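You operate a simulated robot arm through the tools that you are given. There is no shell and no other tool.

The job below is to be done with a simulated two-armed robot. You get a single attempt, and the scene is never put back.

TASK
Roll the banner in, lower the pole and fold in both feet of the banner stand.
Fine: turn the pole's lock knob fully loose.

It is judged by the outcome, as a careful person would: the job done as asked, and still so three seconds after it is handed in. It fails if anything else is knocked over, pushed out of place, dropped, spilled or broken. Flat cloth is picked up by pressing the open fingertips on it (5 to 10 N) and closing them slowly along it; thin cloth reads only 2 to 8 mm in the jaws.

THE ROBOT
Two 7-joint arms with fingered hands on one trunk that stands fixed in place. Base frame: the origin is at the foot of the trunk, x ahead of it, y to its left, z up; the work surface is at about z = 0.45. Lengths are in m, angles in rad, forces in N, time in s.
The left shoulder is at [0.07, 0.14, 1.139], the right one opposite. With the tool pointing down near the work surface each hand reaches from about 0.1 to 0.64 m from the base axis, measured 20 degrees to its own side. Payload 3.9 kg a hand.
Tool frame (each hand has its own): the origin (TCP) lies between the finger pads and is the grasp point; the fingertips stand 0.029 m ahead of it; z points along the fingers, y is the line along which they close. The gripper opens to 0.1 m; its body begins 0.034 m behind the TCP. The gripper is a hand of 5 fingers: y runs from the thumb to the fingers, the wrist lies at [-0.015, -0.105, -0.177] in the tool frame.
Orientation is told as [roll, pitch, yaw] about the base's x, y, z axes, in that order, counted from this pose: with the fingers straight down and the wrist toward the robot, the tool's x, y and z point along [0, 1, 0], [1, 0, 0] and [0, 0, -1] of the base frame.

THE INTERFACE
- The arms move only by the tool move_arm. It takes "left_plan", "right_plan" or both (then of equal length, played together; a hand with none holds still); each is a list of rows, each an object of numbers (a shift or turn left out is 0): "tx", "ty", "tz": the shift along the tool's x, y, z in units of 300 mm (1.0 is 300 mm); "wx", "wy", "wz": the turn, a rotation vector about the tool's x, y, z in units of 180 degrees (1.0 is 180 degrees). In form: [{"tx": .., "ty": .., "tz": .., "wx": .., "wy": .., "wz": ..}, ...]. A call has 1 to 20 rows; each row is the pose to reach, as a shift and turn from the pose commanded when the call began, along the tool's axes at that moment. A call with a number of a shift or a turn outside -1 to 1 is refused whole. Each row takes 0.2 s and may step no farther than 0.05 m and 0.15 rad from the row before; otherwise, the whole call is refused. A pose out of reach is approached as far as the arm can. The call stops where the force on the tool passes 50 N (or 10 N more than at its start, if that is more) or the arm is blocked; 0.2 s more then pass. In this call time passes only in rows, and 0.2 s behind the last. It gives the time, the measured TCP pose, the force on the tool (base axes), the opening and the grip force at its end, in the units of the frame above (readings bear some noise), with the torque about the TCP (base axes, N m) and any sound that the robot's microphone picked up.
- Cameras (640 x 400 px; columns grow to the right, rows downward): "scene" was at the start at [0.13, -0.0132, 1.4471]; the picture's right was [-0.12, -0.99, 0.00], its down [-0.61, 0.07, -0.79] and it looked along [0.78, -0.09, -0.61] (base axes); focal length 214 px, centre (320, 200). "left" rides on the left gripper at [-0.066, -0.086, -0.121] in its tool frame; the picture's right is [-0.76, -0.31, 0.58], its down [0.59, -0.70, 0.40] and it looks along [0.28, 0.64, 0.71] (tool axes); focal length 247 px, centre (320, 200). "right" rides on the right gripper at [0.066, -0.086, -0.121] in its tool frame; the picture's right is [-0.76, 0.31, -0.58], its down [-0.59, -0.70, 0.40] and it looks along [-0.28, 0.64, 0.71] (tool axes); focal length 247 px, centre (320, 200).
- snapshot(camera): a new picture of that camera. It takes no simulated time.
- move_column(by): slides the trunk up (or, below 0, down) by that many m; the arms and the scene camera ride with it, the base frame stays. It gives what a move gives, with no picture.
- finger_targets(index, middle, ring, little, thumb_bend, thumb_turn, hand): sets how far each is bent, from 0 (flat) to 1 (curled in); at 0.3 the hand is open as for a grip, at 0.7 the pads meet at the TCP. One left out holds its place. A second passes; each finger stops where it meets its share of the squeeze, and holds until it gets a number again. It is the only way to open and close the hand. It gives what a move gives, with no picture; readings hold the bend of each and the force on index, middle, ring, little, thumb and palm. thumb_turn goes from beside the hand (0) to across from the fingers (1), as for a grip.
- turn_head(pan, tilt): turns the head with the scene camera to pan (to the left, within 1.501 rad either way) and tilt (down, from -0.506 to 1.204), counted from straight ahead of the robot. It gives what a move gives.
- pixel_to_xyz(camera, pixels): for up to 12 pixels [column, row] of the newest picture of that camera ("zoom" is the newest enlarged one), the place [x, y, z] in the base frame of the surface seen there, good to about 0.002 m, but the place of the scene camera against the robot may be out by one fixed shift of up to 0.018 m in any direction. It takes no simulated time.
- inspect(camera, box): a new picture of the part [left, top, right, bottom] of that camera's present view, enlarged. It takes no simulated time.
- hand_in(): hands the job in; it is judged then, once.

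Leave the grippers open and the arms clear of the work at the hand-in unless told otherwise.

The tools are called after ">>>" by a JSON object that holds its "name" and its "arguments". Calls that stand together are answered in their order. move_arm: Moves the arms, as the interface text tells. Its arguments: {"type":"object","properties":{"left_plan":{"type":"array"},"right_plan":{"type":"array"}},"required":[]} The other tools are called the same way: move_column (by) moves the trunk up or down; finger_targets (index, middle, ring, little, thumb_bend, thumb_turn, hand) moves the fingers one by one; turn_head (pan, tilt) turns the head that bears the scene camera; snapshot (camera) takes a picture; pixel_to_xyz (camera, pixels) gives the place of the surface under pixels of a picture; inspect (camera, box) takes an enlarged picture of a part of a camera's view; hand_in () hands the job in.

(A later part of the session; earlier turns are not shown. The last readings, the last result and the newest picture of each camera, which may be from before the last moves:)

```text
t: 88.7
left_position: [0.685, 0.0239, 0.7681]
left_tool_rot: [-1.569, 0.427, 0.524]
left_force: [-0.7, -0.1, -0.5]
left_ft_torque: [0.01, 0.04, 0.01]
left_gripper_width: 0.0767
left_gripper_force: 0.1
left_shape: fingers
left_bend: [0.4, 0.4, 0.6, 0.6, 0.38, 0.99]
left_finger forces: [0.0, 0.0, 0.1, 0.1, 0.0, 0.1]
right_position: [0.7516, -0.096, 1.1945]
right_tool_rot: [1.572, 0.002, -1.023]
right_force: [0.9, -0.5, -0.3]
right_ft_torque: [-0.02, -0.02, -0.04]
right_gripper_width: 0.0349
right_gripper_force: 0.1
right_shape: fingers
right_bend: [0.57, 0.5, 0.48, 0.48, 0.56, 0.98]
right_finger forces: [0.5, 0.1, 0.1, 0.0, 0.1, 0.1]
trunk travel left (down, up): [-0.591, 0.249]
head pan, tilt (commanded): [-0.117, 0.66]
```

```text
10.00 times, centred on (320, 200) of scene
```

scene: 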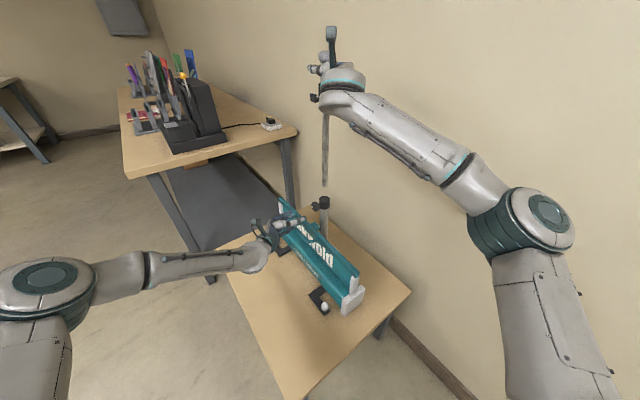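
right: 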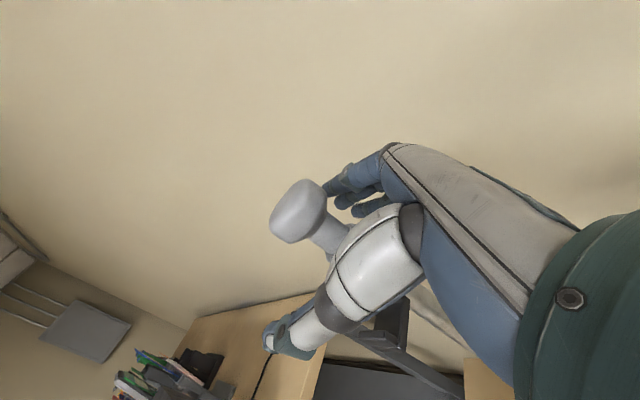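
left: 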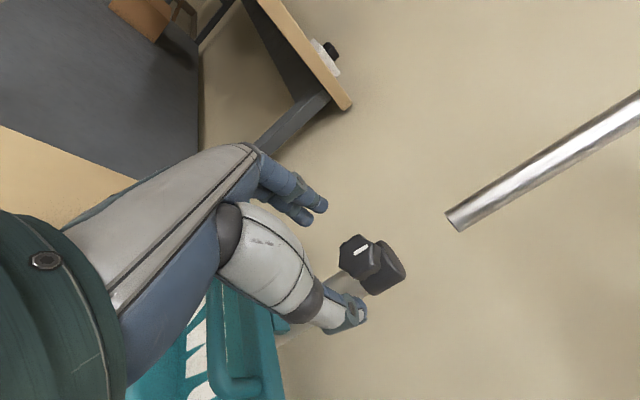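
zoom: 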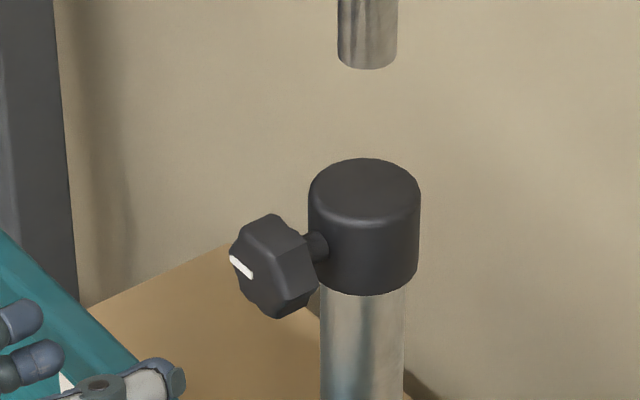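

The mark is square to the pole (90° loose) and the pole has stayed up. Now I move the left hand up and back out of the way before lowering the pole.

>>> {"name": "move_arm", "arguments": {"left_plan": [{"tz": -0.12}, {"tz": -0.24}, {"tz": -0.36}, {"tz": -0.48}, {"tz": -0.6}]}}

>>> {"name": "finger_targets", "arguments": {"hand": "right", "index": 0.72, "middle": 0.66, "thumb_bend": 0.72}}

>>> {"name": "inspect", "arguments": {"camera": "right", "box": [240, 150, 420, 360]}}

>>> {"name": "snapshot", "arguments": {"camera": "scene"}}

```text
t: 89.8
left_position: [0.5951, 0.1817, 0.7667]
left_tool_rot: [-1.572, 0.426, 0.524]
left_force: [1.1, -0.5, -0.2]
left_ft_torque: [0.02, -0.01, 0.03]
left_gripper_width: 0.077
left_gripper_force: 0.0
left_shape: fingers
left_bend: [0.4, 0.4, 0.6, 0.6, 0.38, 0.99]
left_finger forces: [0.0, 0.0, 0.1, 0.0, 0.0, 0.1]
right_position: [0.752, -0.0962, 1.1942]
right_tool_rot: [1.573, 0.002, -1.024]
right_force: [0.3, -0.6, -0.1]
right_ft_torque: [0.0, 0.02, -0.01]
right_gripper_width: 0.0353
right_gripper_force: 0.2
right_shape: fingers
right_bend: [0.56, 0.5, 0.48, 0.48, 0.56, 0.98]
right_finger forces: [0.6, 0.1, 0.1, 0.1, 0.1, 0.1]
trunk travel left (down, up): [-0.591, 0.249]
head pan, tilt (commanded): [-0.117, 0.66]
```

```text
t: 90.8
left_position: [0.5972, 0.1792, 0.7666]
left_tool_rot: [-1.568, 0.429, 0.525]
left_force: [-0.4, -0.6, -0.8]
left_ft_torque: [0.0, -0.03, -0.01]
left_gripper_width: 0.0768
left_gripper_force: 0.2
left_shape: fingers
left_bend: [0.4, 0.4, 0.6, 0.6, 0.38, 0.99]
left_finger forces: [0.1, 0.1, 0.0, 0.0, 0.0, 0.0]
right_position: [0.7546, -0.0999, 1.1924]
right_tool_rot: [1.572, 0.003, -1.025]
right_force: [10.3, -7.4, 3.1]
right_ft_torque: [-0.03, 0.04, 0.02]
right_gripper_width: 0.0076
right_gripper_force: 7.1
right_shape: fingers
right_bend: [0.62, 0.64, 0.48, 0.48, 0.71, 0.98]
right_finger forces: [10.4, 2.5, 0.1, 0.1, 0.9, 0.1]
trunk travel left (down, up): [-0.591, 0.249]
head pan, tilt (commanded): [-0.117, 0.66]
```

```text
1.90 times, centred on (330, 255) of right
```

zoom: 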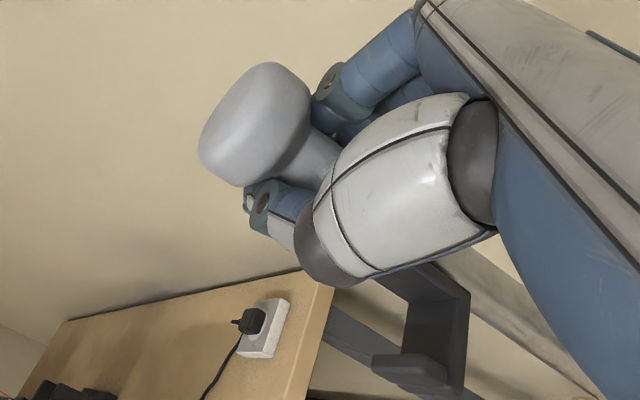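

```text
taken
```

scene: 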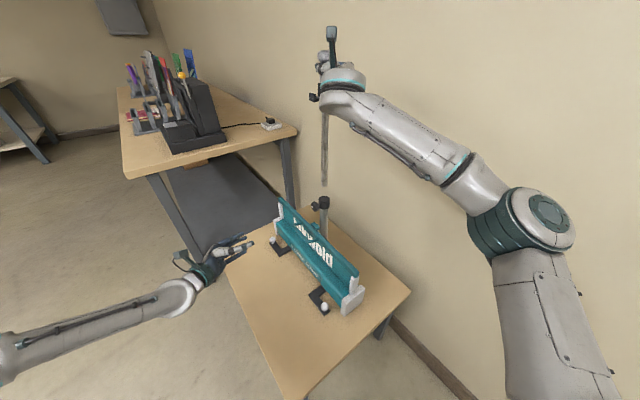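

The index presses (10 N) but the thumb barely touches; I close the thumb further to balance the grip.

>>> {"name": "finger_targets", "arguments": {"hand": "right", "thumb_bend": 0.85}}

>>> {"name": "inspect", "arguments": {"camera": "right", "box": [240, 150, 420, 360]}}

```text
t: 91.8
left_position: [0.598, 0.181, 0.7652]
left_tool_rot: [-1.566, 0.429, 0.526]
left_force: [0.3, 0.6, 0.4]
left_ft_torque: [0.0, -0.01, -0.01]
left_gripper_width: 0.077
left_gripper_force: 0.1
left_shape: fingers
left_bend: [0.4, 0.4, 0.6, 0.6, 0.38, 0.99]
left_finger forces: [0.0, 0.1, 0.0, 0.0, 0.1, 0.1]
right_position: [0.7541, -0.0976, 1.1907]
right_tool_rot: [1.57, 0.005, -1.025]
right_force: [9.3, -2.8, 2.0]
right_ft_torque: [-0.12, -0.01, -0.05]
right_gripper_width: 0.0052
right_gripper_force: 15.6
right_shape: fingers
right_bend: [0.6, 0.63, 0.48, 0.48, 0.75, 0.97]
right_finger forces: [12.9, 3.2, 0.1, 0.1, 15.8, 0.0]
trunk travel left (down, up): [-0.591, 0.249]
head pan, tilt (commanded): [-0.117, 0.66]
```

```text
1.90 times, centred on (330, 255) of right
```

zoom: 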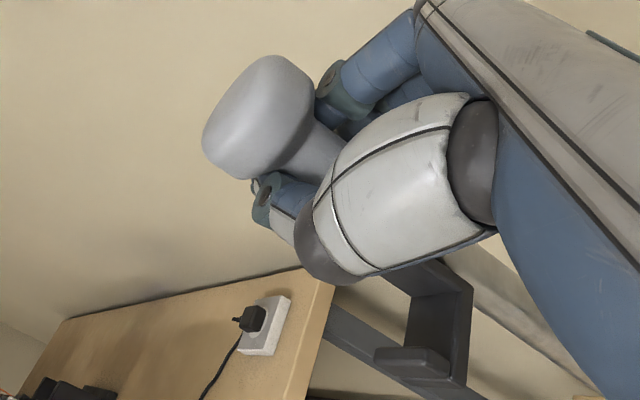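

Grip is balanced now (16 N each side). I lower the pole 20 mm with the right hand and read the force.

>>> {"name": "move_arm", "arguments": {"right_plan": [{"tx": -0.033}, {"tx": -0.067}]}}

>>> {"name": "inspect", "arguments": {"camera": "scene", "box": [280, 30, 360, 220]}}

```text
t: 92.5
left_position: [0.5978, 0.1808, 0.7656]
left_tool_rot: [-1.567, 0.43, 0.526]
left_force: [-0.9, -0.1, 0.4]
left_ft_torque: [0.03, -0.02, -0.02]
left_gripper_width: 0.0769
left_gripper_force: 0.1
left_shape: fingers
left_bend: [0.4, 0.4, 0.6, 0.6, 0.38, 0.99]
left_finger forces: [0.1, 0.0, 0.0, 0.1, 0.1, 0.1]
right_position: [0.7533, -0.0962, 1.1715]
right_tool_rot: [1.568, 0.004, -1.025]
right_force: [10.8, -3.3, -2.9]
right_ft_torque: [-0.01, 0.07, -0.11]
right_gripper_width: 0.0053
right_gripper_force: 15.5
right_shape: fingers
right_bend: [0.6, 0.63, 0.48, 0.48, 0.75, 0.98]
right_finger forces: [13.2, 3.3, 0.0, 0.0, 15.2, 0.0]
trunk travel left (down, up): [-0.591, 0.249]
head pan, tilt (commanded): [-0.117, 0.66]
```

```text
2.11 times, centred on (320, 125) of scene
```

zoom: 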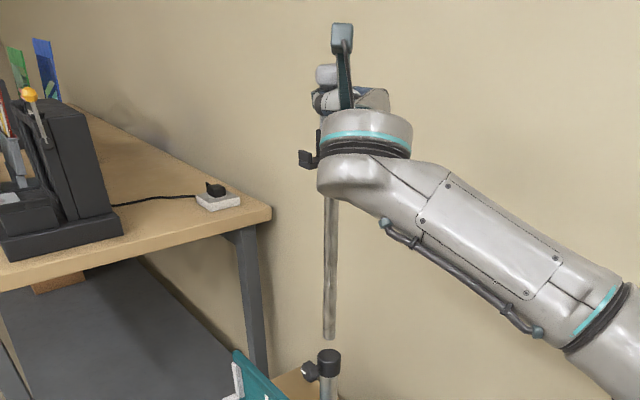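

The pole slides down freely (about 3 N weight felt). I lower it 0.2 m more.

>>> {"name": "move_arm", "arguments": {"right_plan": [{"tx": -0.06}, {"tx": -0.12}, {"tx": -0.18}, {"tx": -0.24}, {"tx": -0.3}, {"tx": -0.36}, {"tx": -0.42}, {"tx": -0.48}, {"tx": -0.54}, {"tx": -0.6}, {"tx": -0.66}]}}

>>> {"name": "snapshot", "arguments": {"camera": "scene"}}

>>> {"name": "snapshot", "arguments": {"camera": "left"}}

```text
t: 94.8
left_position: [0.5982, 0.1833, 0.7638]
left_tool_rot: [-1.571, 0.43, 0.526]
left_force: [0.3, 0.8, 0.2]
left_ft_torque: [-0.02, -0.02, -0.01]
left_gripper_width: 0.0767
left_gripper_force: 0.1
left_shape: fingers
left_bend: [0.4, 0.4, 0.6, 0.6, 0.38, 0.99]
left_finger forces: [0.0, 0.0, 0.0, 0.1, 0.0, 0.0]
right_position: [0.7535, -0.098, 0.9978]
right_tool_rot: [1.543, 0.011, -1.01]
right_force: [16.0, 13.7, -1.0]
right_ft_torque: [-0.08, 0.02, 0.08]
right_gripper_width: 0.0052
right_gripper_force: 15.5
right_shape: fingers
right_bend: [0.62, 0.64, 0.48, 0.48, 0.73, 0.97]
right_finger forces: [8.7, 2.2, 0.1, 0.0, 19.9, 0.1]
right hand out of reach, approached as far as the arm can: row 9, 10, 11
trunk travel left (down, up): [-0.591, 0.249]
head pan, tilt (commanded): [-0.117, 0.66]
```

```text
taken
```

scene: 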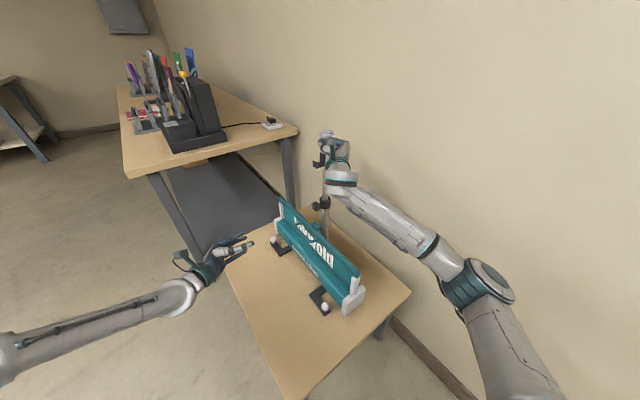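

```text
taken
```

left: 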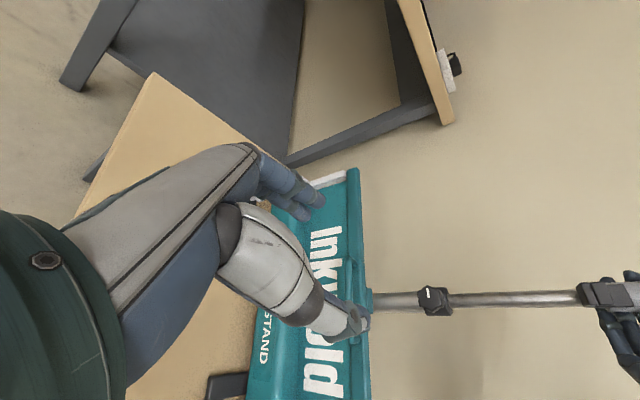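

The right arm hit its reach limit at z 0.998 and now pushes about 20 N sideways along the bar. I ease that by shifting its command back 9 mm, and at the same time raise the left hand 0.15 m to be clear when the trunk goes down.

>>> {"name": "move_arm", "arguments": {"left_plan": [{"tx": -0.115, "ty": -0.05}, {"tx": -0.23, "ty": -0.1}, {"tx": -0.345, "ty": -0.15}, {"tx": -0.457, "ty": -0.2}], "right_plan": [{"tz": -0.008}, {"tz": -0.015}, {"tz": -0.022}, {"tz": -0.03}]}}

```text
t: 95.8
left_position: [0.6008, 0.1841, 0.9134]
left_tool_rot: [-1.571, 0.432, 0.524]
left_force: [0.1, -0.6, 0.6]
left_ft_torque: [-0.01, 0.02, 0.02]
left_gripper_width: 0.0768
left_gripper_force: 0.0
left_shape: fingers
left_bend: [0.4, 0.4, 0.6, 0.6, 0.38, 0.99]
left_finger forces: [0.1, 0.1, 0.0, 0.1, 0.0, 0.1]
right_position: [0.7436, -0.1071, 1.0053]
right_tool_rot: [1.557, 0.003, -1.019]
right_force: [28.8, 23.5, 0.8]
right_ft_torque: [-0.18, 0.11, -0.02]
right_gripper_width: 0.0133
right_gripper_force: 17.1
right_shape: fingers
right_bend: [0.63, 0.63, 0.48, 0.48, 0.66, 0.96]
right_finger forces: [6.7, 4.1, 0.0, 0.0, 24.5, 0.0]
right hand out of reach, approached as far as the arm can: row 1, 2, 3, 4
trunk travel left (down, up): [-0.591, 0.249]
head pan, tilt (commanded): [-0.117, 0.66]
```

The reading shows the arm is falling short and pulling the pole toward me. I raise the right hand (with the pole) 60 mm and 24 mm forward again, back into comfortable reach; then the trunk will do the lowering.

>>> {"name": "move_arm", "arguments": {"right_plan": [{"tx": 0.04, "tz": 0.016}, {"tx": 0.08, "tz": 0.032}, {"tx": 0.12, "tz": 0.048}, {"tx": 0.16, "tz": 0.064}, {"tx": 0.2, "tz": 0.08}]}}

>>> {"name": "snapshot", "arguments": {"camera": "scene"}}

>>> {"name": "inspect", "arguments": {"camera": "right", "box": [240, 150, 420, 360]}}

```text
t: 97.0
left_position: [0.5984, 0.1805, 0.9171]
left_tool_rot: [-1.569, 0.427, 0.524]
left_force: [-0.4, 0.1, 0.3]
left_ft_torque: [-0.01, -0.02, 0.01]
left_gripper_width: 0.0769
left_gripper_force: 0.2
left_shape: fingers
left_bend: [0.4, 0.4, 0.6, 0.6, 0.38, 0.99]
left_finger forces: [0.0, 0.0, 0.0, 0.1, 0.0, 0.0]
right_position: [0.7592, -0.0985, 1.069]
right_tool_rot: [1.574, 0.001, -1.026]
right_force: [-1.3, 5.3, -0.5]
right_ft_torque: [-0.04, -0.01, 0.0]
right_gripper_width: 0.0004
right_gripper_force: 12.0
right_shape: fingers
right_bend: [0.64, 0.66, 0.48, 0.48, 0.76, 0.97]
right_finger forces: [9.0, 0.4, 0.0, 0.0, 13.4, 0.0]
trunk travel left (down, up): [-0.591, 0.249]
head pan, tilt (commanded): [-0.117, 0.66]
```

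```text
taken
```

scene: 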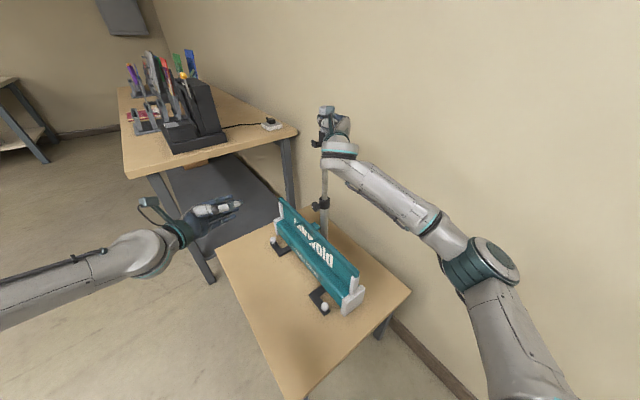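

```text
1.90 times, centred on (330, 255) of right
```

zoom: 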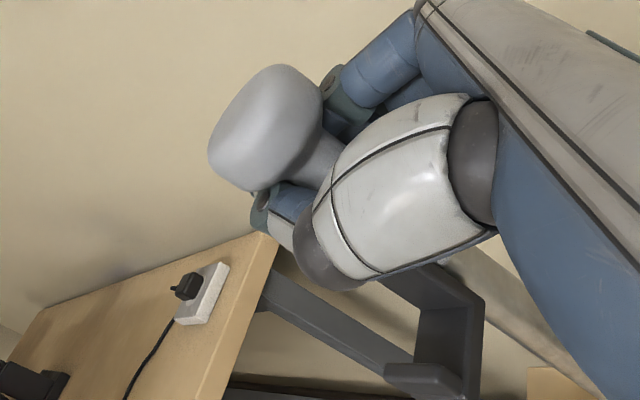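

Forces are small again with the pole held (TCP z 1.069). I lower the trunk 0.15 m.

>>> {"name": "move_column", "arguments": {"by": -0.15}}

>>> {"name": "snapshot", "arguments": {"camera": "scene"}}

>>> {"name": "snapshot", "arguments": {"camera": "left"}}

```text
t: 98.8
left_position: [0.5964, 0.1808, 0.7665]
left_tool_rot: [-1.571, 0.425, 0.524]
left_force: [0.3, -0.3, -0.5]
left_ft_torque: [0.01, -0.01, -0.01]
left_gripper_width: 0.0767
left_gripper_force: 0.1
left_shape: fingers
left_bend: [0.4, 0.4, 0.6, 0.6, 0.38, 0.99]
left_finger forces: [0.0, 0.0, 0.0, 0.1, 0.1, 0.0]
right_position: [0.7579, -0.0976, 0.9176]
right_tool_rot: [1.571, 0.003, -1.024]
right_force: [-4.5, 2.9, -1.7]
right_ft_torque: [-0.01, -0.02, 0.01]
right_gripper_width: 0.0004
right_gripper_force: 12.0
right_shape: fingers
right_bend: [0.63, 0.66, 0.48, 0.48, 0.76, 0.97]
right_finger forces: [9.3, 0.4, 0.0, 0.0, 12.6, 0.1]
trunk travel left (down, up): [-0.441, 0.399]
head pan, tilt (commanded): [-0.117, 0.66]
```

```text
taken
```

scene: 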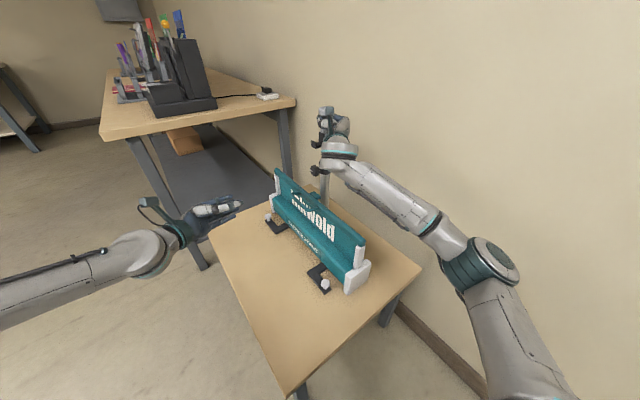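

```text
taken
```

left: 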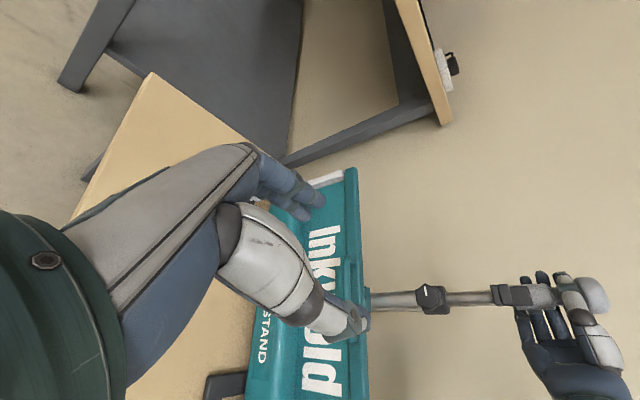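

The hook is now about 60 mm above the lock collar. I lower 0.04 m more and watch the force.

>>> {"name": "move_column", "arguments": {"by": -0.04}}

>>> {"name": "inspect", "arguments": {"camera": "left", "box": [400, 250, 620, 380]}}

```text
t: 99.6
left_position: [0.5974, 0.1809, 0.7279]
left_tool_rot: [-1.571, 0.426, 0.523]
left_force: [-0.3, -1.4, 0.3]
left_ft_torque: [0.01, -0.02, 0.0]
left_gripper_width: 0.0767
left_gripper_force: 0.0
left_shape: fingers
left_bend: [0.4, 0.4, 0.6, 0.6, 0.38, 0.99]
left_finger forces: [0.0, 0.1, 0.1, 0.1, 0.1, 0.0]
right_position: [0.7583, -0.0985, 0.8764]
right_tool_rot: [1.571, 0.002, -1.025]
right_force: [-4.8, 3.4, -2.6]
right_ft_torque: [-0.03, -0.01, 0.01]
right_gripper_width: 0.0004
right_gripper_force: 11.2
right_shape: fingers
right_bend: [0.63, 0.66, 0.48, 0.48, 0.76, 0.97]
right_finger forces: [9.2, 0.2, 0.0, 0.0, 12.7, 0.1]
trunk travel left (down, up): [-0.401, 0.439]
head pan, tilt (commanded): [-0.117, 0.66]
```

```text
2.91 times, centred on (510, 315) of left
```

zoom: 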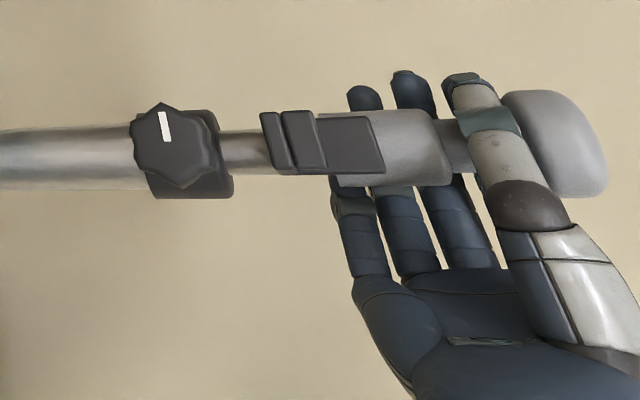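

About 20 mm remain between hook and collar. I lower 15 mm more.

>>> {"name": "move_column", "arguments": {"by": -0.015}}

>>> {"name": "inspect", "arguments": {"camera": "left", "box": [400, 250, 620, 380]}}

```text
t: 100.3
left_position: [0.5975, 0.1814, 0.7118]
left_tool_rot: [-1.572, 0.428, 0.525]
left_force: [0.3, 0.2, 0.1]
left_ft_torque: [-0.01, -0.03, 0.02]
left_gripper_width: 0.0767
left_gripper_force: 0.0
left_shape: fingers
left_bend: [0.4, 0.4, 0.6, 0.6, 0.38, 0.99]
left_finger forces: [0.1, 0.0, 0.0, 0.0, 0.0, 0.0]
right_position: [0.7575, -0.098, 0.8629]
right_tool_rot: [1.569, 0.002, -1.025]
right_force: [-3.3, 4.1, -3.1]
right_ft_torque: [-0.05, -0.01, 0.02]
right_gripper_width: 0.0005
right_gripper_force: 10.9
right_shape: fingers
right_bend: [0.63, 0.66, 0.48, 0.48, 0.76, 0.97]
right_finger forces: [8.8, 0.2, 0.0, 0.1, 12.8, 0.0]
trunk travel left (down, up): [-0.386, 0.454]
head pan, tilt (commanded): [-0.117, 0.66]
```

```text
2.91 times, centred on (510, 315) of left
```

zoom: 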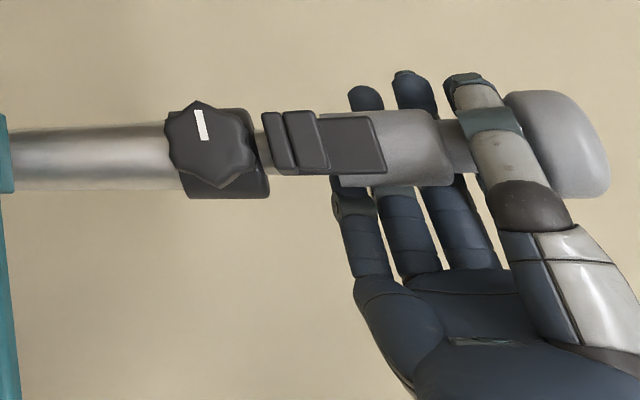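

The hook is almost on the collar. I lower 8 mm more.

>>> {"name": "move_column", "arguments": {"by": -0.008}}

>>> {"name": "inspect", "arguments": {"camera": "left", "box": [400, 250, 620, 380]}}

```text
t: 100.8
left_position: [0.5966, 0.181, 0.7029]
left_tool_rot: [-1.571, 0.428, 0.523]
left_force: [-0.8, -0.5, -0.2]
left_ft_torque: [-0.02, -0.01, 0.02]
left_gripper_width: 0.0768
left_gripper_force: 0.1
left_shape: fingers
left_bend: [0.4, 0.4, 0.6, 0.6, 0.38, 0.99]
left_finger forces: [0.0, 0.0, 0.0, 0.1, 0.0, 0.1]
right_position: [0.7582, -0.0975, 0.8546]
right_tool_rot: [1.571, 0.001, -1.025]
right_force: [-2.9, 4.5, -1.3]
right_ft_torque: [-0.03, 0.0, -0.01]
right_gripper_width: 0.0006
right_gripper_force: 10.8
right_shape: fingers
right_bend: [0.63, 0.66, 0.48, 0.48, 0.76, 0.97]
right_finger forces: [8.7, 0.2, 0.1, 0.1, 12.9, 0.0]
trunk travel left (down, up): [-0.378, 0.462]
head pan, tilt (commanded): [-0.117, 0.66]
```

```text
2.91 times, centred on (510, 315) of left
```

zoom: 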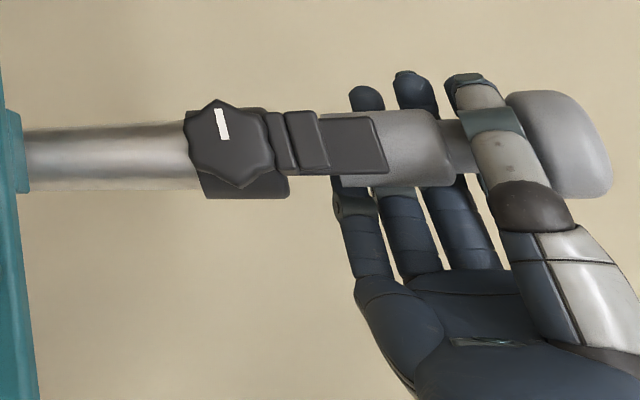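

Force is still small. I lower 10 mm more to find the end of travel.

>>> {"name": "move_column", "arguments": {"by": -0.01}}

>>> {"name": "inspect", "arguments": {"camera": "left", "box": [400, 250, 620, 380]}}

```text
t: 101.4
left_position: [0.5979, 0.1797, 0.6932]
left_tool_rot: [-1.572, 0.428, 0.523]
left_force: [-0.2, 0.1, 0.4]
left_ft_torque: [0.01, 0.0, 0.0]
left_gripper_width: 0.0765
left_gripper_force: 0.0
left_shape: fingers
left_bend: [0.4, 0.4, 0.6, 0.6, 0.38, 0.99]
left_finger forces: [0.1, 0.0, 0.0, 0.0, 0.0, 0.0]
right_position: [0.7582, -0.0969, 0.8447]
right_tool_rot: [1.572, 0.003, -1.025]
right_force: [-2.6, 4.4, -1.9]
right_ft_torque: [-0.05, 0.0, 0.02]
right_gripper_width: 0.0005
right_gripper_force: 11.1
right_shape: fingers
right_bend: [0.63, 0.66, 0.48, 0.48, 0.76, 0.97]
right_finger forces: [8.6, 0.2, 0.0, 0.0, 12.8, 0.0]
trunk travel left (down, up): [-0.368, 0.472]
head pan, tilt (commanded): [-0.117, 0.66]
```

```text
2.91 times, centred on (510, 315) of left
```

zoom: 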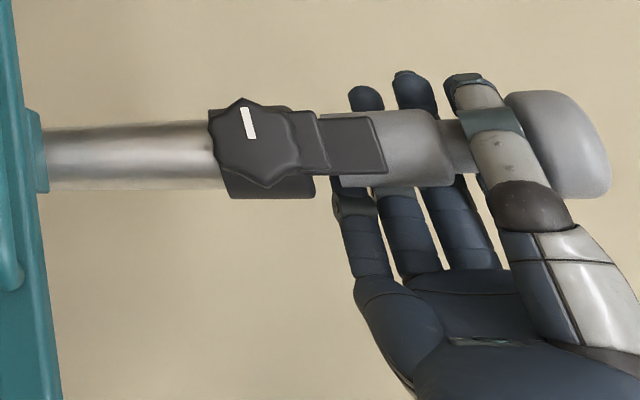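

The hook slides past the knob freely; the grey sleeve is now only about 8 mm above the lock collar. I lower 6 mm more.

>>> {"name": "move_column", "arguments": {"by": -0.006}}

>>> {"name": "move_column", "arguments": {"by": -0.006}}

>>> {"name": "inspect", "arguments": {"camera": "left", "box": [400, 250, 620, 380]}}

```text
t: 102.0
left_position: [0.5977, 0.1817, 0.6882]
left_tool_rot: [-1.571, 0.427, 0.524]
left_force: [0.0, -0.3, 0.0]
left_ft_torque: [0.04, 0.02, -0.02]
left_gripper_width: 0.0766
left_gripper_force: 0.1
left_shape: fingers
left_bend: [0.4, 0.4, 0.6, 0.6, 0.38, 0.99]
left_finger forces: [0.1, 0.0, 0.0, 0.0, 0.0, 0.1]
right_position: [0.7581, -0.0975, 0.8385]
right_tool_rot: [1.572, 0.0, -1.025]
right_force: [-1.8, 5.2, -0.6]
right_ft_torque: [-0.05, 0.03, -0.02]
right_gripper_width: 0.0003
right_gripper_force: 11.1
right_shape: fingers
right_bend: [0.63, 0.66, 0.48, 0.48, 0.76, 0.97]
right_finger forces: [8.6, 0.2, 0.1, 0.0, 13.1, 0.1]
trunk travel left (down, up): [-0.362, 0.478]
head pan, tilt (commanded): [-0.117, 0.66]
```

```text
t: 102.5
left_position: [0.5978, 0.1814, 0.6814]
left_tool_rot: [-1.571, 0.428, 0.525]
left_force: [-0.7, 0.3, -0.1]
left_ft_torque: [-0.02, 0.0, 0.04]
left_gripper_width: 0.0769
left_gripper_force: 0.0
left_shape: fingers
left_bend: [0.4, 0.4, 0.6, 0.6, 0.38, 0.99]
left_finger forces: [0.0, 0.1, 0.1, 0.0, 0.0, 0.1]
right_position: [0.7574, -0.0966, 0.8337]
right_tool_rot: [1.575, 0.0, -1.024]
right_force: [3.9, 5.8, 6.2]
right_ft_torque: [-0.11, 0.0, 0.01]
right_gripper_width: 0.0012
right_gripper_force: 12.1
right_shape: fingers
right_bend: [0.63, 0.66, 0.48, 0.48, 0.76, 0.96]
right_finger forces: [9.5, 0.6, 0.1, 0.0, 14.5, 0.1]
trunk travel left (down, up): [-0.356, 0.484]
head pan, tilt (commanded): [-0.117, 0.66]
```

```text
2.91 times, centred on (510, 315) of left
```

zoom: 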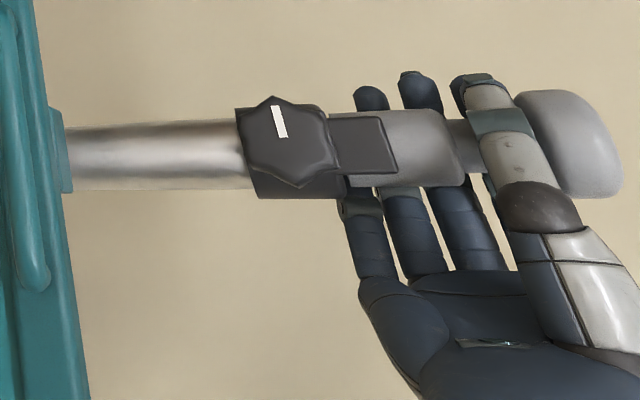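

The vertical force rose to +6 N and the grey sleeve meets the collar: the pole is fully down. I open the right hand.

>>> {"name": "move_column", "arguments": {"by": 0.004}}

>>> {"name": "finger_targets", "arguments": {"hand": "right", "index": 0.3, "middle": 0.3, "ring": 0.3, "little": 0.3, "thumb_bend": 0.25}}

>>> {"name": "inspect", "arguments": {"camera": "left", "box": [400, 250, 620, 380]}}

```text
t: 103.0
left_position: [0.5988, 0.1817, 0.6854]
left_tool_rot: [-1.57, 0.429, 0.525]
left_force: [-0.9, -0.6, 0.3]
left_ft_torque: [0.01, 0.01, 0.01]
left_gripper_width: 0.0768
left_gripper_force: 0.0
left_shape: fingers
left_bend: [0.4, 0.4, 0.6, 0.6, 0.38, 0.99]
left_finger forces: [0.0, 0.0, 0.0, 0.0, 0.0, 0.0]
right_position: [0.758, -0.098, 0.8356]
right_tool_rot: [1.57, 0.002, -1.024]
right_force: [-1.6, 5.6, -1.3]
right_ft_torque: [-0.04, -0.07, 0.04]
right_gripper_width: 0.0004
right_gripper_force: 10.2
right_shape: fingers
right_bend: [0.63, 0.66, 0.48, 0.48, 0.76, 0.97]
right_finger forces: [8.5, 0.3, 0.0, 0.1, 13.0, 0.0]
trunk travel left (down, up): [-0.36, 0.48]
head pan, tilt (commanded): [-0.117, 0.66]
```

```text
t: 104.0
left_position: [0.5981, 0.181, 0.6863]
left_tool_rot: [-1.57, 0.43, 0.523]
left_force: [-0.5, -0.5, 0.0]
left_ft_torque: [-0.05, -0.02, -0.03]
left_gripper_width: 0.0768
left_gripper_force: 0.0
left_shape: fingers
left_bend: [0.4, 0.4, 0.6, 0.6, 0.38, 0.99]
left_finger forces: [0.0, 0.0, 0.0, 0.1, 0.0, 0.0]
right_position: [0.7591, -0.0981, 0.8367]
right_tool_rot: [1.573, 0.002, -1.025]
right_force: [-0.5, 0.3, 0.0]
right_ft_torque: [0.01, 0.0, -0.02]
right_gripper_width: 0.0998
right_gripper_force: 0.0
right_shape: fingers
right_bend: [0.3, 0.3, 0.3, 0.3, 0.25, 0.97]
right_finger forces: [0.0, 0.0, 0.0, 0.1, 0.0, 0.0]
trunk travel left (down, up): [-0.36, 0.48]
head pan, tilt (commanded): [-0.117, 0.66]
```

```text
2.91 times, centred on (510, 315) of left
```

zoom: 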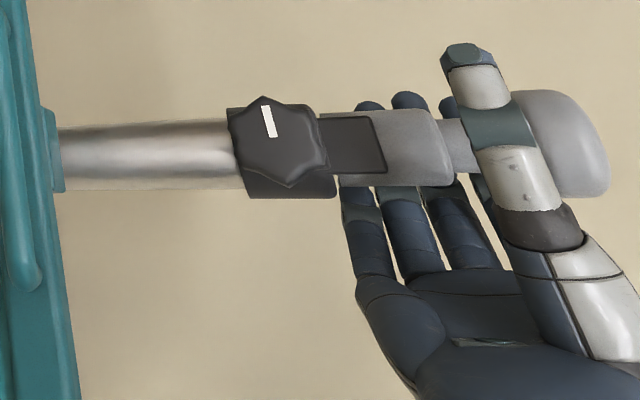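

The hand is open and the pole stays down. I withdraw the right hand along the banner line, 0.2 m back.

>>> {"name": "move_arm", "arguments": {"right_plan": [{"tz": -0.12}, {"tz": -0.24}, {"tz": -0.36}, {"tz": -0.48}, {"tz": -0.6}, {"tz": -0.72}]}}

>>> {"name": "snapshot", "arguments": {"camera": "scene"}}

>>> {"name": "snapshot", "arguments": {"camera": "left"}}

>>> {"name": "snapshot", "arguments": {"camera": "right"}}

```text
t: 105.4
left_position: [0.5971, 0.1801, 0.6856]
left_tool_rot: [-1.569, 0.427, 0.523]
left_force: [-0.9, 0.8, -0.9]
left_ft_torque: [-0.01, -0.03, 0.01]
left_gripper_width: 0.0771
left_gripper_force: 0.1
left_shape: fingers
left_bend: [0.4, 0.4, 0.6, 0.6, 0.38, 0.99]
left_finger forces: [0.0, 0.0, 0.0, 0.1, 0.0, 0.1]
right_position: [0.5765, -0.2079, 0.841]
right_tool_rot: [1.568, -0.003, -1.021]
right_force: [0.6, -0.2, -0.4]
right_ft_torque: [0.03, 0.01, -0.01]
right_gripper_width: 0.1002
right_gripper_force: 0.1
right_shape: fingers
right_bend: [0.3, 0.3, 0.3, 0.3, 0.25, 0.98]
right_finger forces: [0.0, 0.0, 0.0, 0.0, 0.0, 0.0]
right hand out of reach, approached as far as the arm can: row 6
trunk travel left (down, up): [-0.36, 0.48]
head pan, tilt (commanded): [-0.117, 0.66]
```

```text
taken
```

scene: 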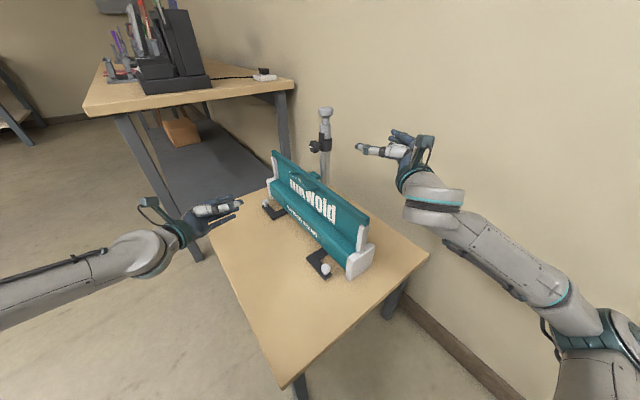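

```text
taken
```

left: 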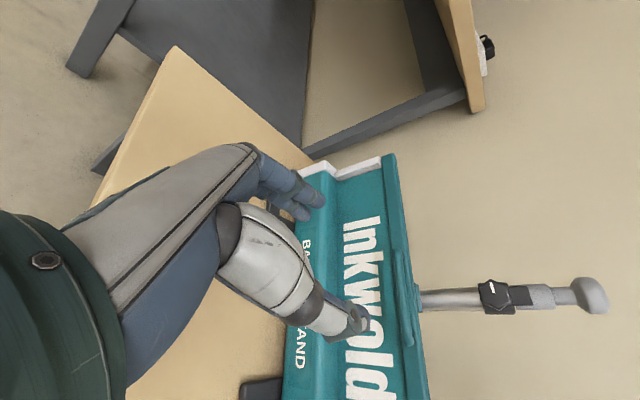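

```text
taken
```

right: 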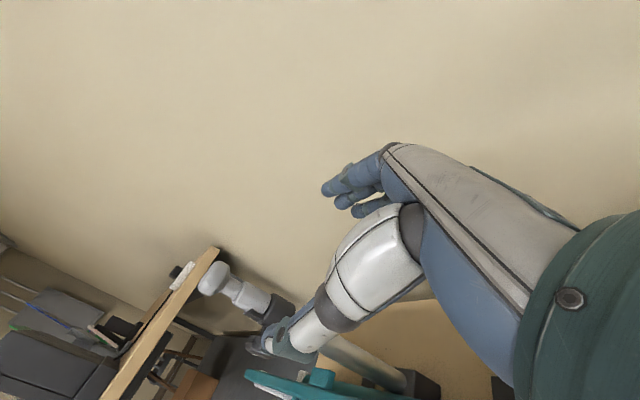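

The pole is down and the knob mark still shows loose. Now the feet. I zoom in on both feet in the scene camera.

>>> {"name": "inspect", "arguments": {"camera": "scene", "box": [290, 230, 390, 300]}}

>>> {"name": "inspect", "arguments": {"camera": "scene", "box": [240, 170, 340, 240]}}

```text
5.71 times, centred on (340, 265) of scene
```

zoom: 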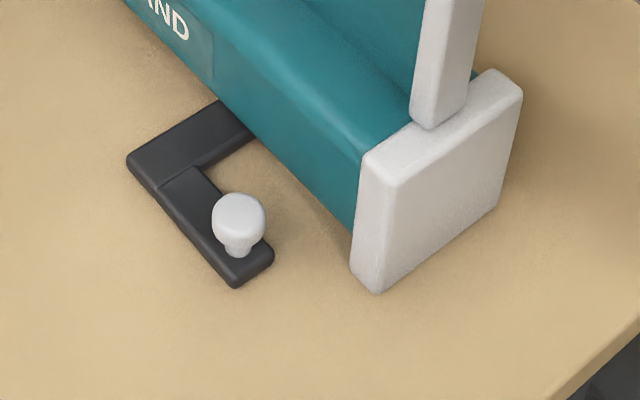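

```text
5.71 times, centred on (290, 205) of scene
```

zoom: 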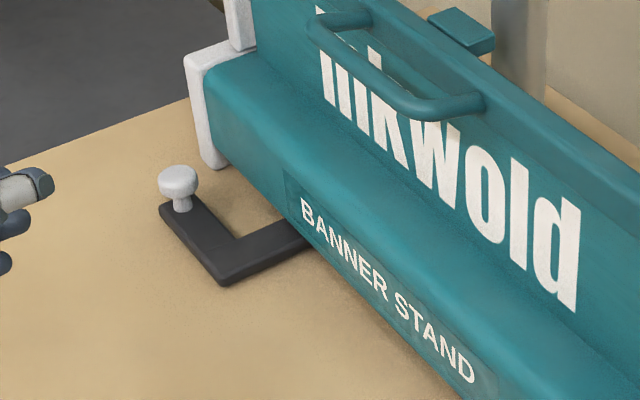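

Each foot is an L-bar pivoting under the base with a white post at its end; small stubs showed behind the base, so folding means swinging each post toward the stand's middle. I raise the right hand out of the way and turn the left hand to point down, above the table in front of the stand.

>>> {"name": "move_arm", "arguments": {"left_plan": [{"tx": 0.003, "ty": -0.046, "tz": 0.014, "wx": -0.0034, "wy": 0.0365, "wz": 0.0239}, {"tx": 0.006, "ty": -0.091, "tz": 0.028, "wx": -0.0068, "wy": 0.073, "wz": 0.0478}, {"tx": 0.008, "ty": -0.137, "tz": 0.042, "wx": -0.0102, "wy": 0.1095, "wz": 0.0717}, {"tx": 0.011, "ty": -0.183, "tz": 0.056, "wx": -0.0136, "wy": 0.146, "wz": 0.0956}, {"tx": 0.014, "ty": -0.228, "tz": 0.07, "wx": -0.017, "wy": 0.1825, "wz": 0.1195}, {"tx": 0.017, "ty": -0.274, "tz": 0.084, "wx": -0.0204, "wy": 0.219, "wz": 0.1434}, {"tx": 0.02, "ty": -0.32, "tz": 0.099, "wx": -0.0237, "wy": 0.2555, "wz": 0.1673}, {"tx": 0.023, "ty": -0.366, "tz": 0.113, "wx": -0.0271, "wy": 0.292, "wz": 0.1912}, {"tx": 0.025, "ty": -0.411, "tz": 0.127, "wx": -0.0305, "wy": 0.3285, "wz": 0.2151}, {"tx": 0.028, "ty": -0.457, "tz": 0.141, "wx": -0.0339, "wy": 0.365, "wz": 0.239}, {"tx": 0.031, "ty": -0.503, "tz": 0.155, "wx": -0.0373, "wy": 0.4015, "wz": 0.2629}, {"tx": 0.034, "ty": -0.548, "tz": 0.169, "wx": -0.0407, "wy": 0.438, "wz": 0.2868}, {"tx": 0.037, "ty": -0.594, "tz": 0.183, "wx": -0.0441, "wy": 0.4745, "wz": 0.3107}], "right_plan": [{"tx": 0.05}, {"tx": 0.1}, {"tx": 0.15}, {"tx": 0.2}, {"tx": 0.25}, {"tx": 0.3}, {"tx": 0.35}, {"tx": 0.4}, {"tx": 0.45}, {"tx": 0.5}, {"tx": 0.55}, {"tx": 0.6}, {"tx": 0.65}]}}

>>> {"name": "snapshot", "arguments": {"camera": "scene"}}

>>> {"name": "snapshot", "arguments": {"camera": "left"}}

```text
t: 108.2
left_position: [0.479, 0.0489, 0.7491]
left_tool_rot: [0.005, -0.301, -0.002]
left_force: [0.0, 0.0, -1.1]
left_ft_torque: [0.0, 0.0, 0.01]
left_gripper_width: 0.0768
left_gripper_force: 0.1
left_shape: fingers
left_bend: [0.4, 0.4, 0.6, 0.6, 0.38, 0.99]
left_finger forces: [0.0, 0.1, 0.1, 0.0, 0.0, 0.0]
left hand out of reach, approached as far as the arm can: row 4, 5
right_position: [0.5771, -0.2115, 1.0336]
right_tool_rot: [1.573, 0.003, -1.024]
right_force: [1.0, -0.7, 0.6]
right_ft_torque: [0.01, -0.01, -0.02]
right_gripper_width: 0.1001
right_gripper_force: 0.0
right_shape: fingers
right_bend: [0.3, 0.3, 0.3, 0.3, 0.25, 0.98]
right_finger forces: [0.1, 0.0, 0.0, 0.0, 0.0, 0.1]
trunk travel left (down, up): [-0.36, 0.48]
head pan, tilt (commanded): [-0.117, 0.66]
```

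```text
taken
```

scene: 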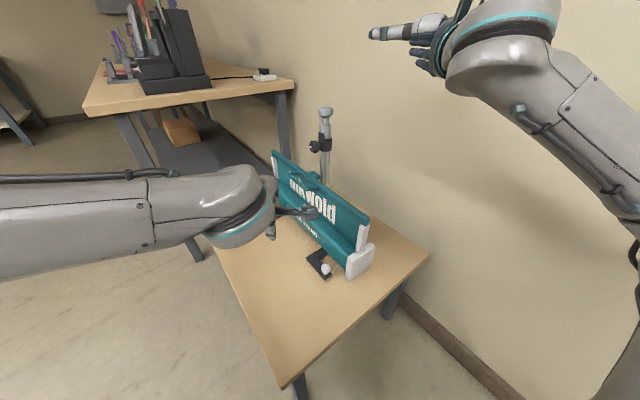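

```text
taken
```

left: 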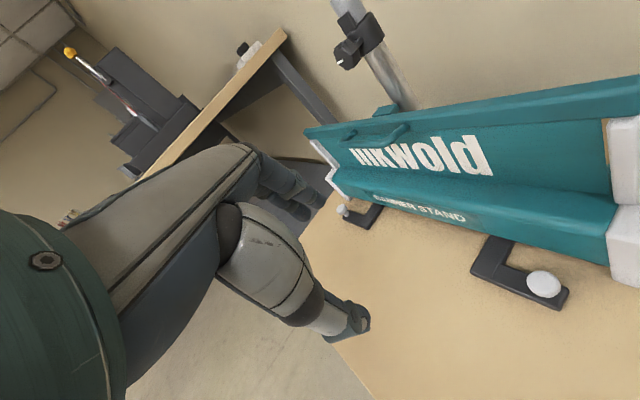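

Both feet are in the left camera's view. I measure the near foot's post and bar at (543,285).

>>> {"name": "inspect", "arguments": {"camera": "left", "box": [450, 220, 600, 330]}}

>>> {"name": "pixel_to_xyz", "arguments": {"camera": "left", "pixels": [[543, 275], [543, 284], [530, 285], [557, 285], [543, 297], [500, 243], [480, 270], [515, 275], [560, 305], [512, 248], [345, 210], [370, 215]]}}

>>> {"name": "inspect", "arguments": {"camera": "left", "box": [320, 180, 420, 250]}}

```text
3.64 times, centred on (525, 275) of left
```

zoom: 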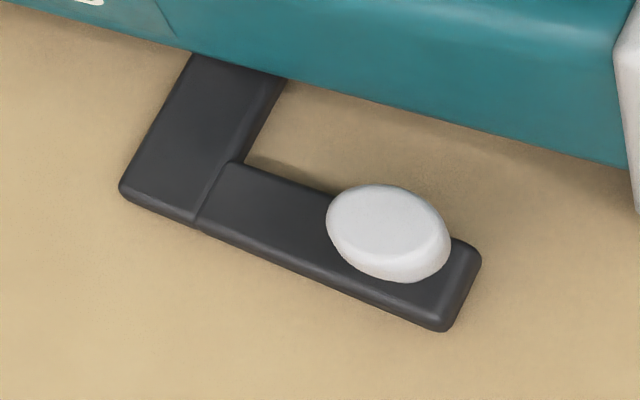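

```text
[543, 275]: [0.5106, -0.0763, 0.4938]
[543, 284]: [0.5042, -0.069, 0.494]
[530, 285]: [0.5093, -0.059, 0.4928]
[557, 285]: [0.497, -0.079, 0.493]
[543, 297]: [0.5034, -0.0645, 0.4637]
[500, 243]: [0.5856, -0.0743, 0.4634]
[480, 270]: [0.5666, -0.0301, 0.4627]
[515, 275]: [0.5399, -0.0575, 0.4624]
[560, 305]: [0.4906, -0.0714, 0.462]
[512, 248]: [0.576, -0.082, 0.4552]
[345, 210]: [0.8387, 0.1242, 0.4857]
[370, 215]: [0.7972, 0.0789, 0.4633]
```

```text
5.71 times, centred on (370, 215) of left
```

zoom: 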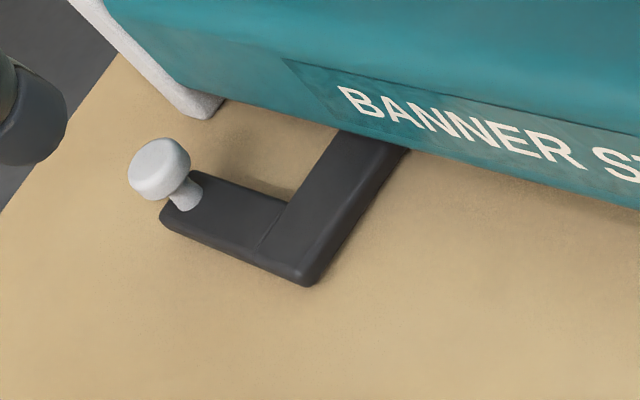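

Post head centre is (0.5035,-0.0695), top z 0.494, bar top z 0.463. I move the left hand to 100 mm above it.

>>> {"name": "move_arm", "arguments": {"left_plan": [{"tx": -0.08, "ty": -0.016, "tz": 0.099}, {"tx": -0.16, "ty": -0.032, "tz": 0.198}, {"tx": -0.241, "ty": -0.048, "tz": 0.297}, {"tx": -0.321, "ty": -0.064, "tz": 0.396}, {"tx": -0.401, "ty": -0.08, "tz": 0.495}]}}

>>> {"name": "snapshot", "arguments": {"camera": "left"}}

>>> {"name": "snapshot", "arguments": {"camera": "scene"}}

```text
t: 109.4
left_position: [0.5011, -0.0719, 0.5999]
left_tool_rot: [0.0, -0.299, 0.0]
left_force: [-0.2, -0.5, -0.2]
left_ft_torque: [0.03, 0.0, 0.03]
left_gripper_width: 0.0768
left_gripper_force: 0.1
left_shape: fingers
left_bend: [0.4, 0.4, 0.6, 0.6, 0.38, 0.99]
left_finger forces: [0.0, 0.1, 0.0, 0.0, 0.0, 0.0]
right_position: [0.5776, -0.2118, 1.0349]
right_tool_rot: [1.574, 0.002, -1.024]
right_force: [-0.5, 0.0, 0.2]
right_ft_torque: [0.02, 0.0, 0.04]
right_gripper_width: 0.1003
right_gripper_force: 0.1
right_shape: fingers
right_bend: [0.3, 0.3, 0.3, 0.3, 0.25, 0.98]
right_finger forces: [0.0, 0.0, 0.0, 0.0, 0.1, 0.0]
trunk travel left (down, up): [-0.36, 0.48]
head pan, tilt (commanded): [-0.117, 0.66]
```

```text
taken
```

left: 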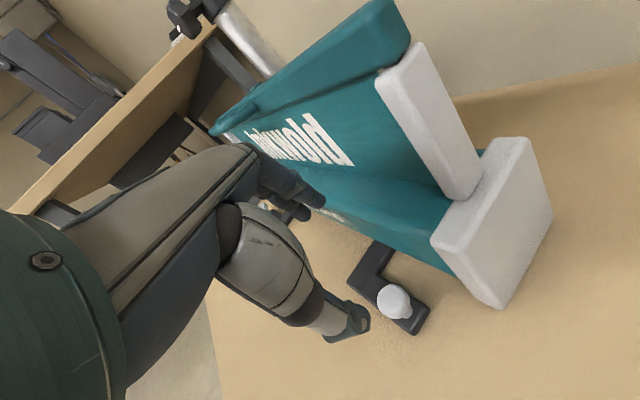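

```text
taken
```

scene: 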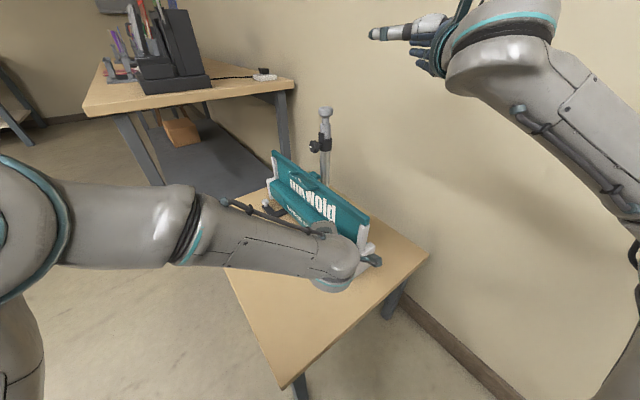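

The hand is above the near post. I descend to z 0.497 with the fingers straddling it.

>>> {"name": "move_arm", "arguments": {"left_plan": [{"ty": -0.026, "tz": 0.082}, {"ty": -0.052, "tz": 0.164}, {"ty": -0.079, "tz": 0.245}, {"ty": -0.1, "tz": 0.312}]}}

>>> {"name": "inspect", "arguments": {"camera": "left", "box": [230, 170, 430, 350]}}

```text
t: 110.4
left_position: [0.5019, -0.0744, 0.5005]
left_tool_rot: [0.002, -0.3, 0.0]
left_force: [-0.3, 0.4, -0.6]
left_ft_torque: [0.0, -0.04, -0.02]
left_gripper_width: 0.0768
left_gripper_force: 0.0
left_shape: fingers
left_bend: [0.4, 0.4, 0.6, 0.6, 0.38, 0.99]
left_finger forces: [0.0, 0.0, 0.1, 0.0, 0.0, 0.0]
right_position: [0.5769, -0.2116, 1.0329]
right_tool_rot: [1.574, 0.002, -1.023]
right_force: [1.0, 0.8, -0.7]
right_ft_torque: [0.03, -0.04, -0.02]
right_gripper_width: 0.1001
right_gripper_force: 0.1
right_shape: fingers
right_bend: [0.3, 0.3, 0.3, 0.3, 0.25, 0.98]
right_finger forces: [0.1, 0.1, 0.0, 0.0, 0.0, 0.0]
trunk travel left (down, up): [-0.36, 0.48]
head pan, tilt (commanded): [-0.117, 0.66]
```

```text
2.22 times, centred on (330, 260) of left
```

zoom: 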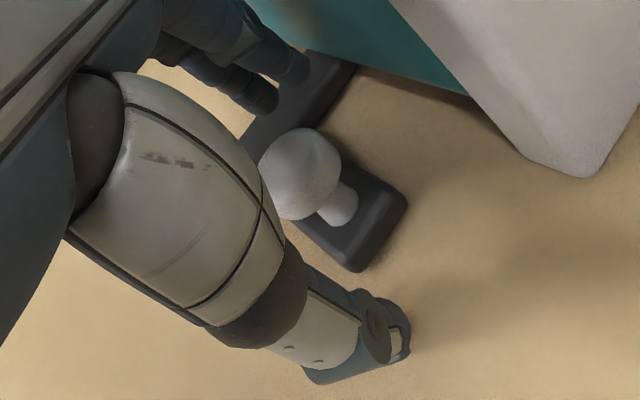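

The post's head is between fingers and thumb. I close on it.

>>> {"name": "finger_targets", "arguments": {"hand": "left", "index": 0.7, "middle": 0.7, "thumb_bend": 0.7}}

>>> {"name": "inspect", "arguments": {"camera": "left", "box": [230, 170, 430, 350]}}

```text
t: 111.4
left_position: [0.502, -0.0733, 0.5009]
left_tool_rot: [0.001, -0.3, 0.001]
left_force: [5.2, -0.8, 0.4]
left_ft_torque: [-0.11, 0.01, 0.03]
left_gripper_width: 0.021
left_gripper_force: 8.3
left_shape: fingers
left_bend: [0.64, 0.65, 0.6, 0.6, 0.64, 1.0]
left_finger forces: [6.2, 4.7, 0.1, 0.1, 5.9, 0.1]
right_position: [0.5779, -0.2117, 1.0327]
right_tool_rot: [1.574, 0.0, -1.024]
right_force: [0.8, 0.1, -0.3]
right_ft_torque: [0.01, 0.01, 0.03]
right_gripper_width: 0.1
right_gripper_force: 0.0
right_shape: fingers
right_bend: [0.3, 0.3, 0.3, 0.3, 0.25, 0.98]
right_finger forces: [0.0, 0.0, 0.0, 0.0, 0.1, 0.1]
trunk travel left (down, up): [-0.36, 0.48]
head pan, tilt (commanded): [-0.117, 0.66]
```

```text
2.22 times, centred on (330, 260) of left
```

zoom: 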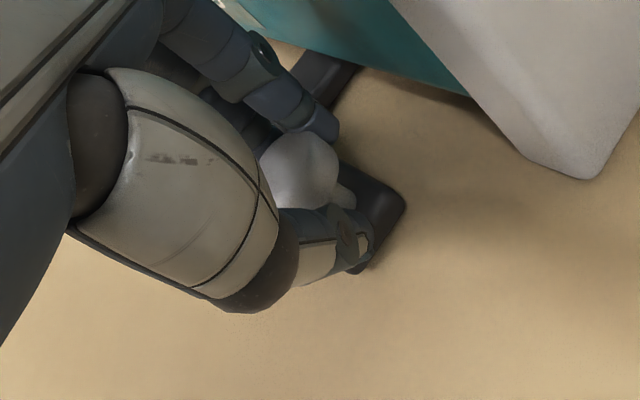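

Held with about 6 N. I try swinging the post 10° along the expected arc toward the middle and read the force.

>>> {"name": "move_arm", "arguments": {"left_plan": [{"tx": 0.029, "ty": 0.014, "tz": 0.004}, {"tx": 0.059, "ty": 0.027, "tz": 0.0085}]}}

>>> {"name": "inspect", "arguments": {"camera": "left", "box": [230, 170, 430, 350]}}

```text
t: 112.0
left_position: [0.5115, -0.0551, 0.5013]
left_tool_rot: [0.001, -0.302, -0.002]
left_force: [9.8, -8.0, -1.5]
left_ft_torque: [-0.17, -0.19, -0.25]
left_gripper_width: 0.0156
left_gripper_force: 9.2
left_shape: fingers
left_bend: [0.64, 0.64, 0.6, 0.6, 0.67, 1.0]
left_finger forces: [10.0, 5.4, 0.0, 0.0, 3.4, 0.0]
right_position: [0.5777, -0.2124, 1.0311]
right_tool_rot: [1.572, 0.002, -1.025]
right_force: [-0.9, 0.8, -0.5]
right_ft_torque: [0.0, 0.0, -0.02]
right_gripper_width: 0.1004
right_gripper_force: 0.1
right_shape: fingers
right_bend: [0.3, 0.3, 0.3, 0.3, 0.25, 0.98]
right_finger forces: [0.1, 0.1, 0.1, 0.0, 0.0, 0.0]
trunk travel left (down, up): [-0.36, 0.48]
head pan, tilt (commanded): [-0.117, 0.66]
```

```text
2.22 times, centred on (330, 260) of left
```

zoom: 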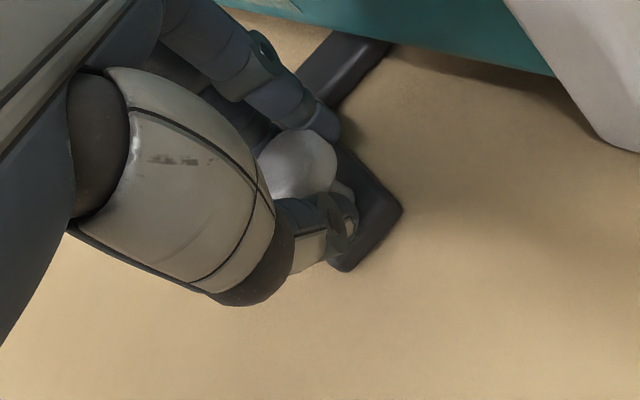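

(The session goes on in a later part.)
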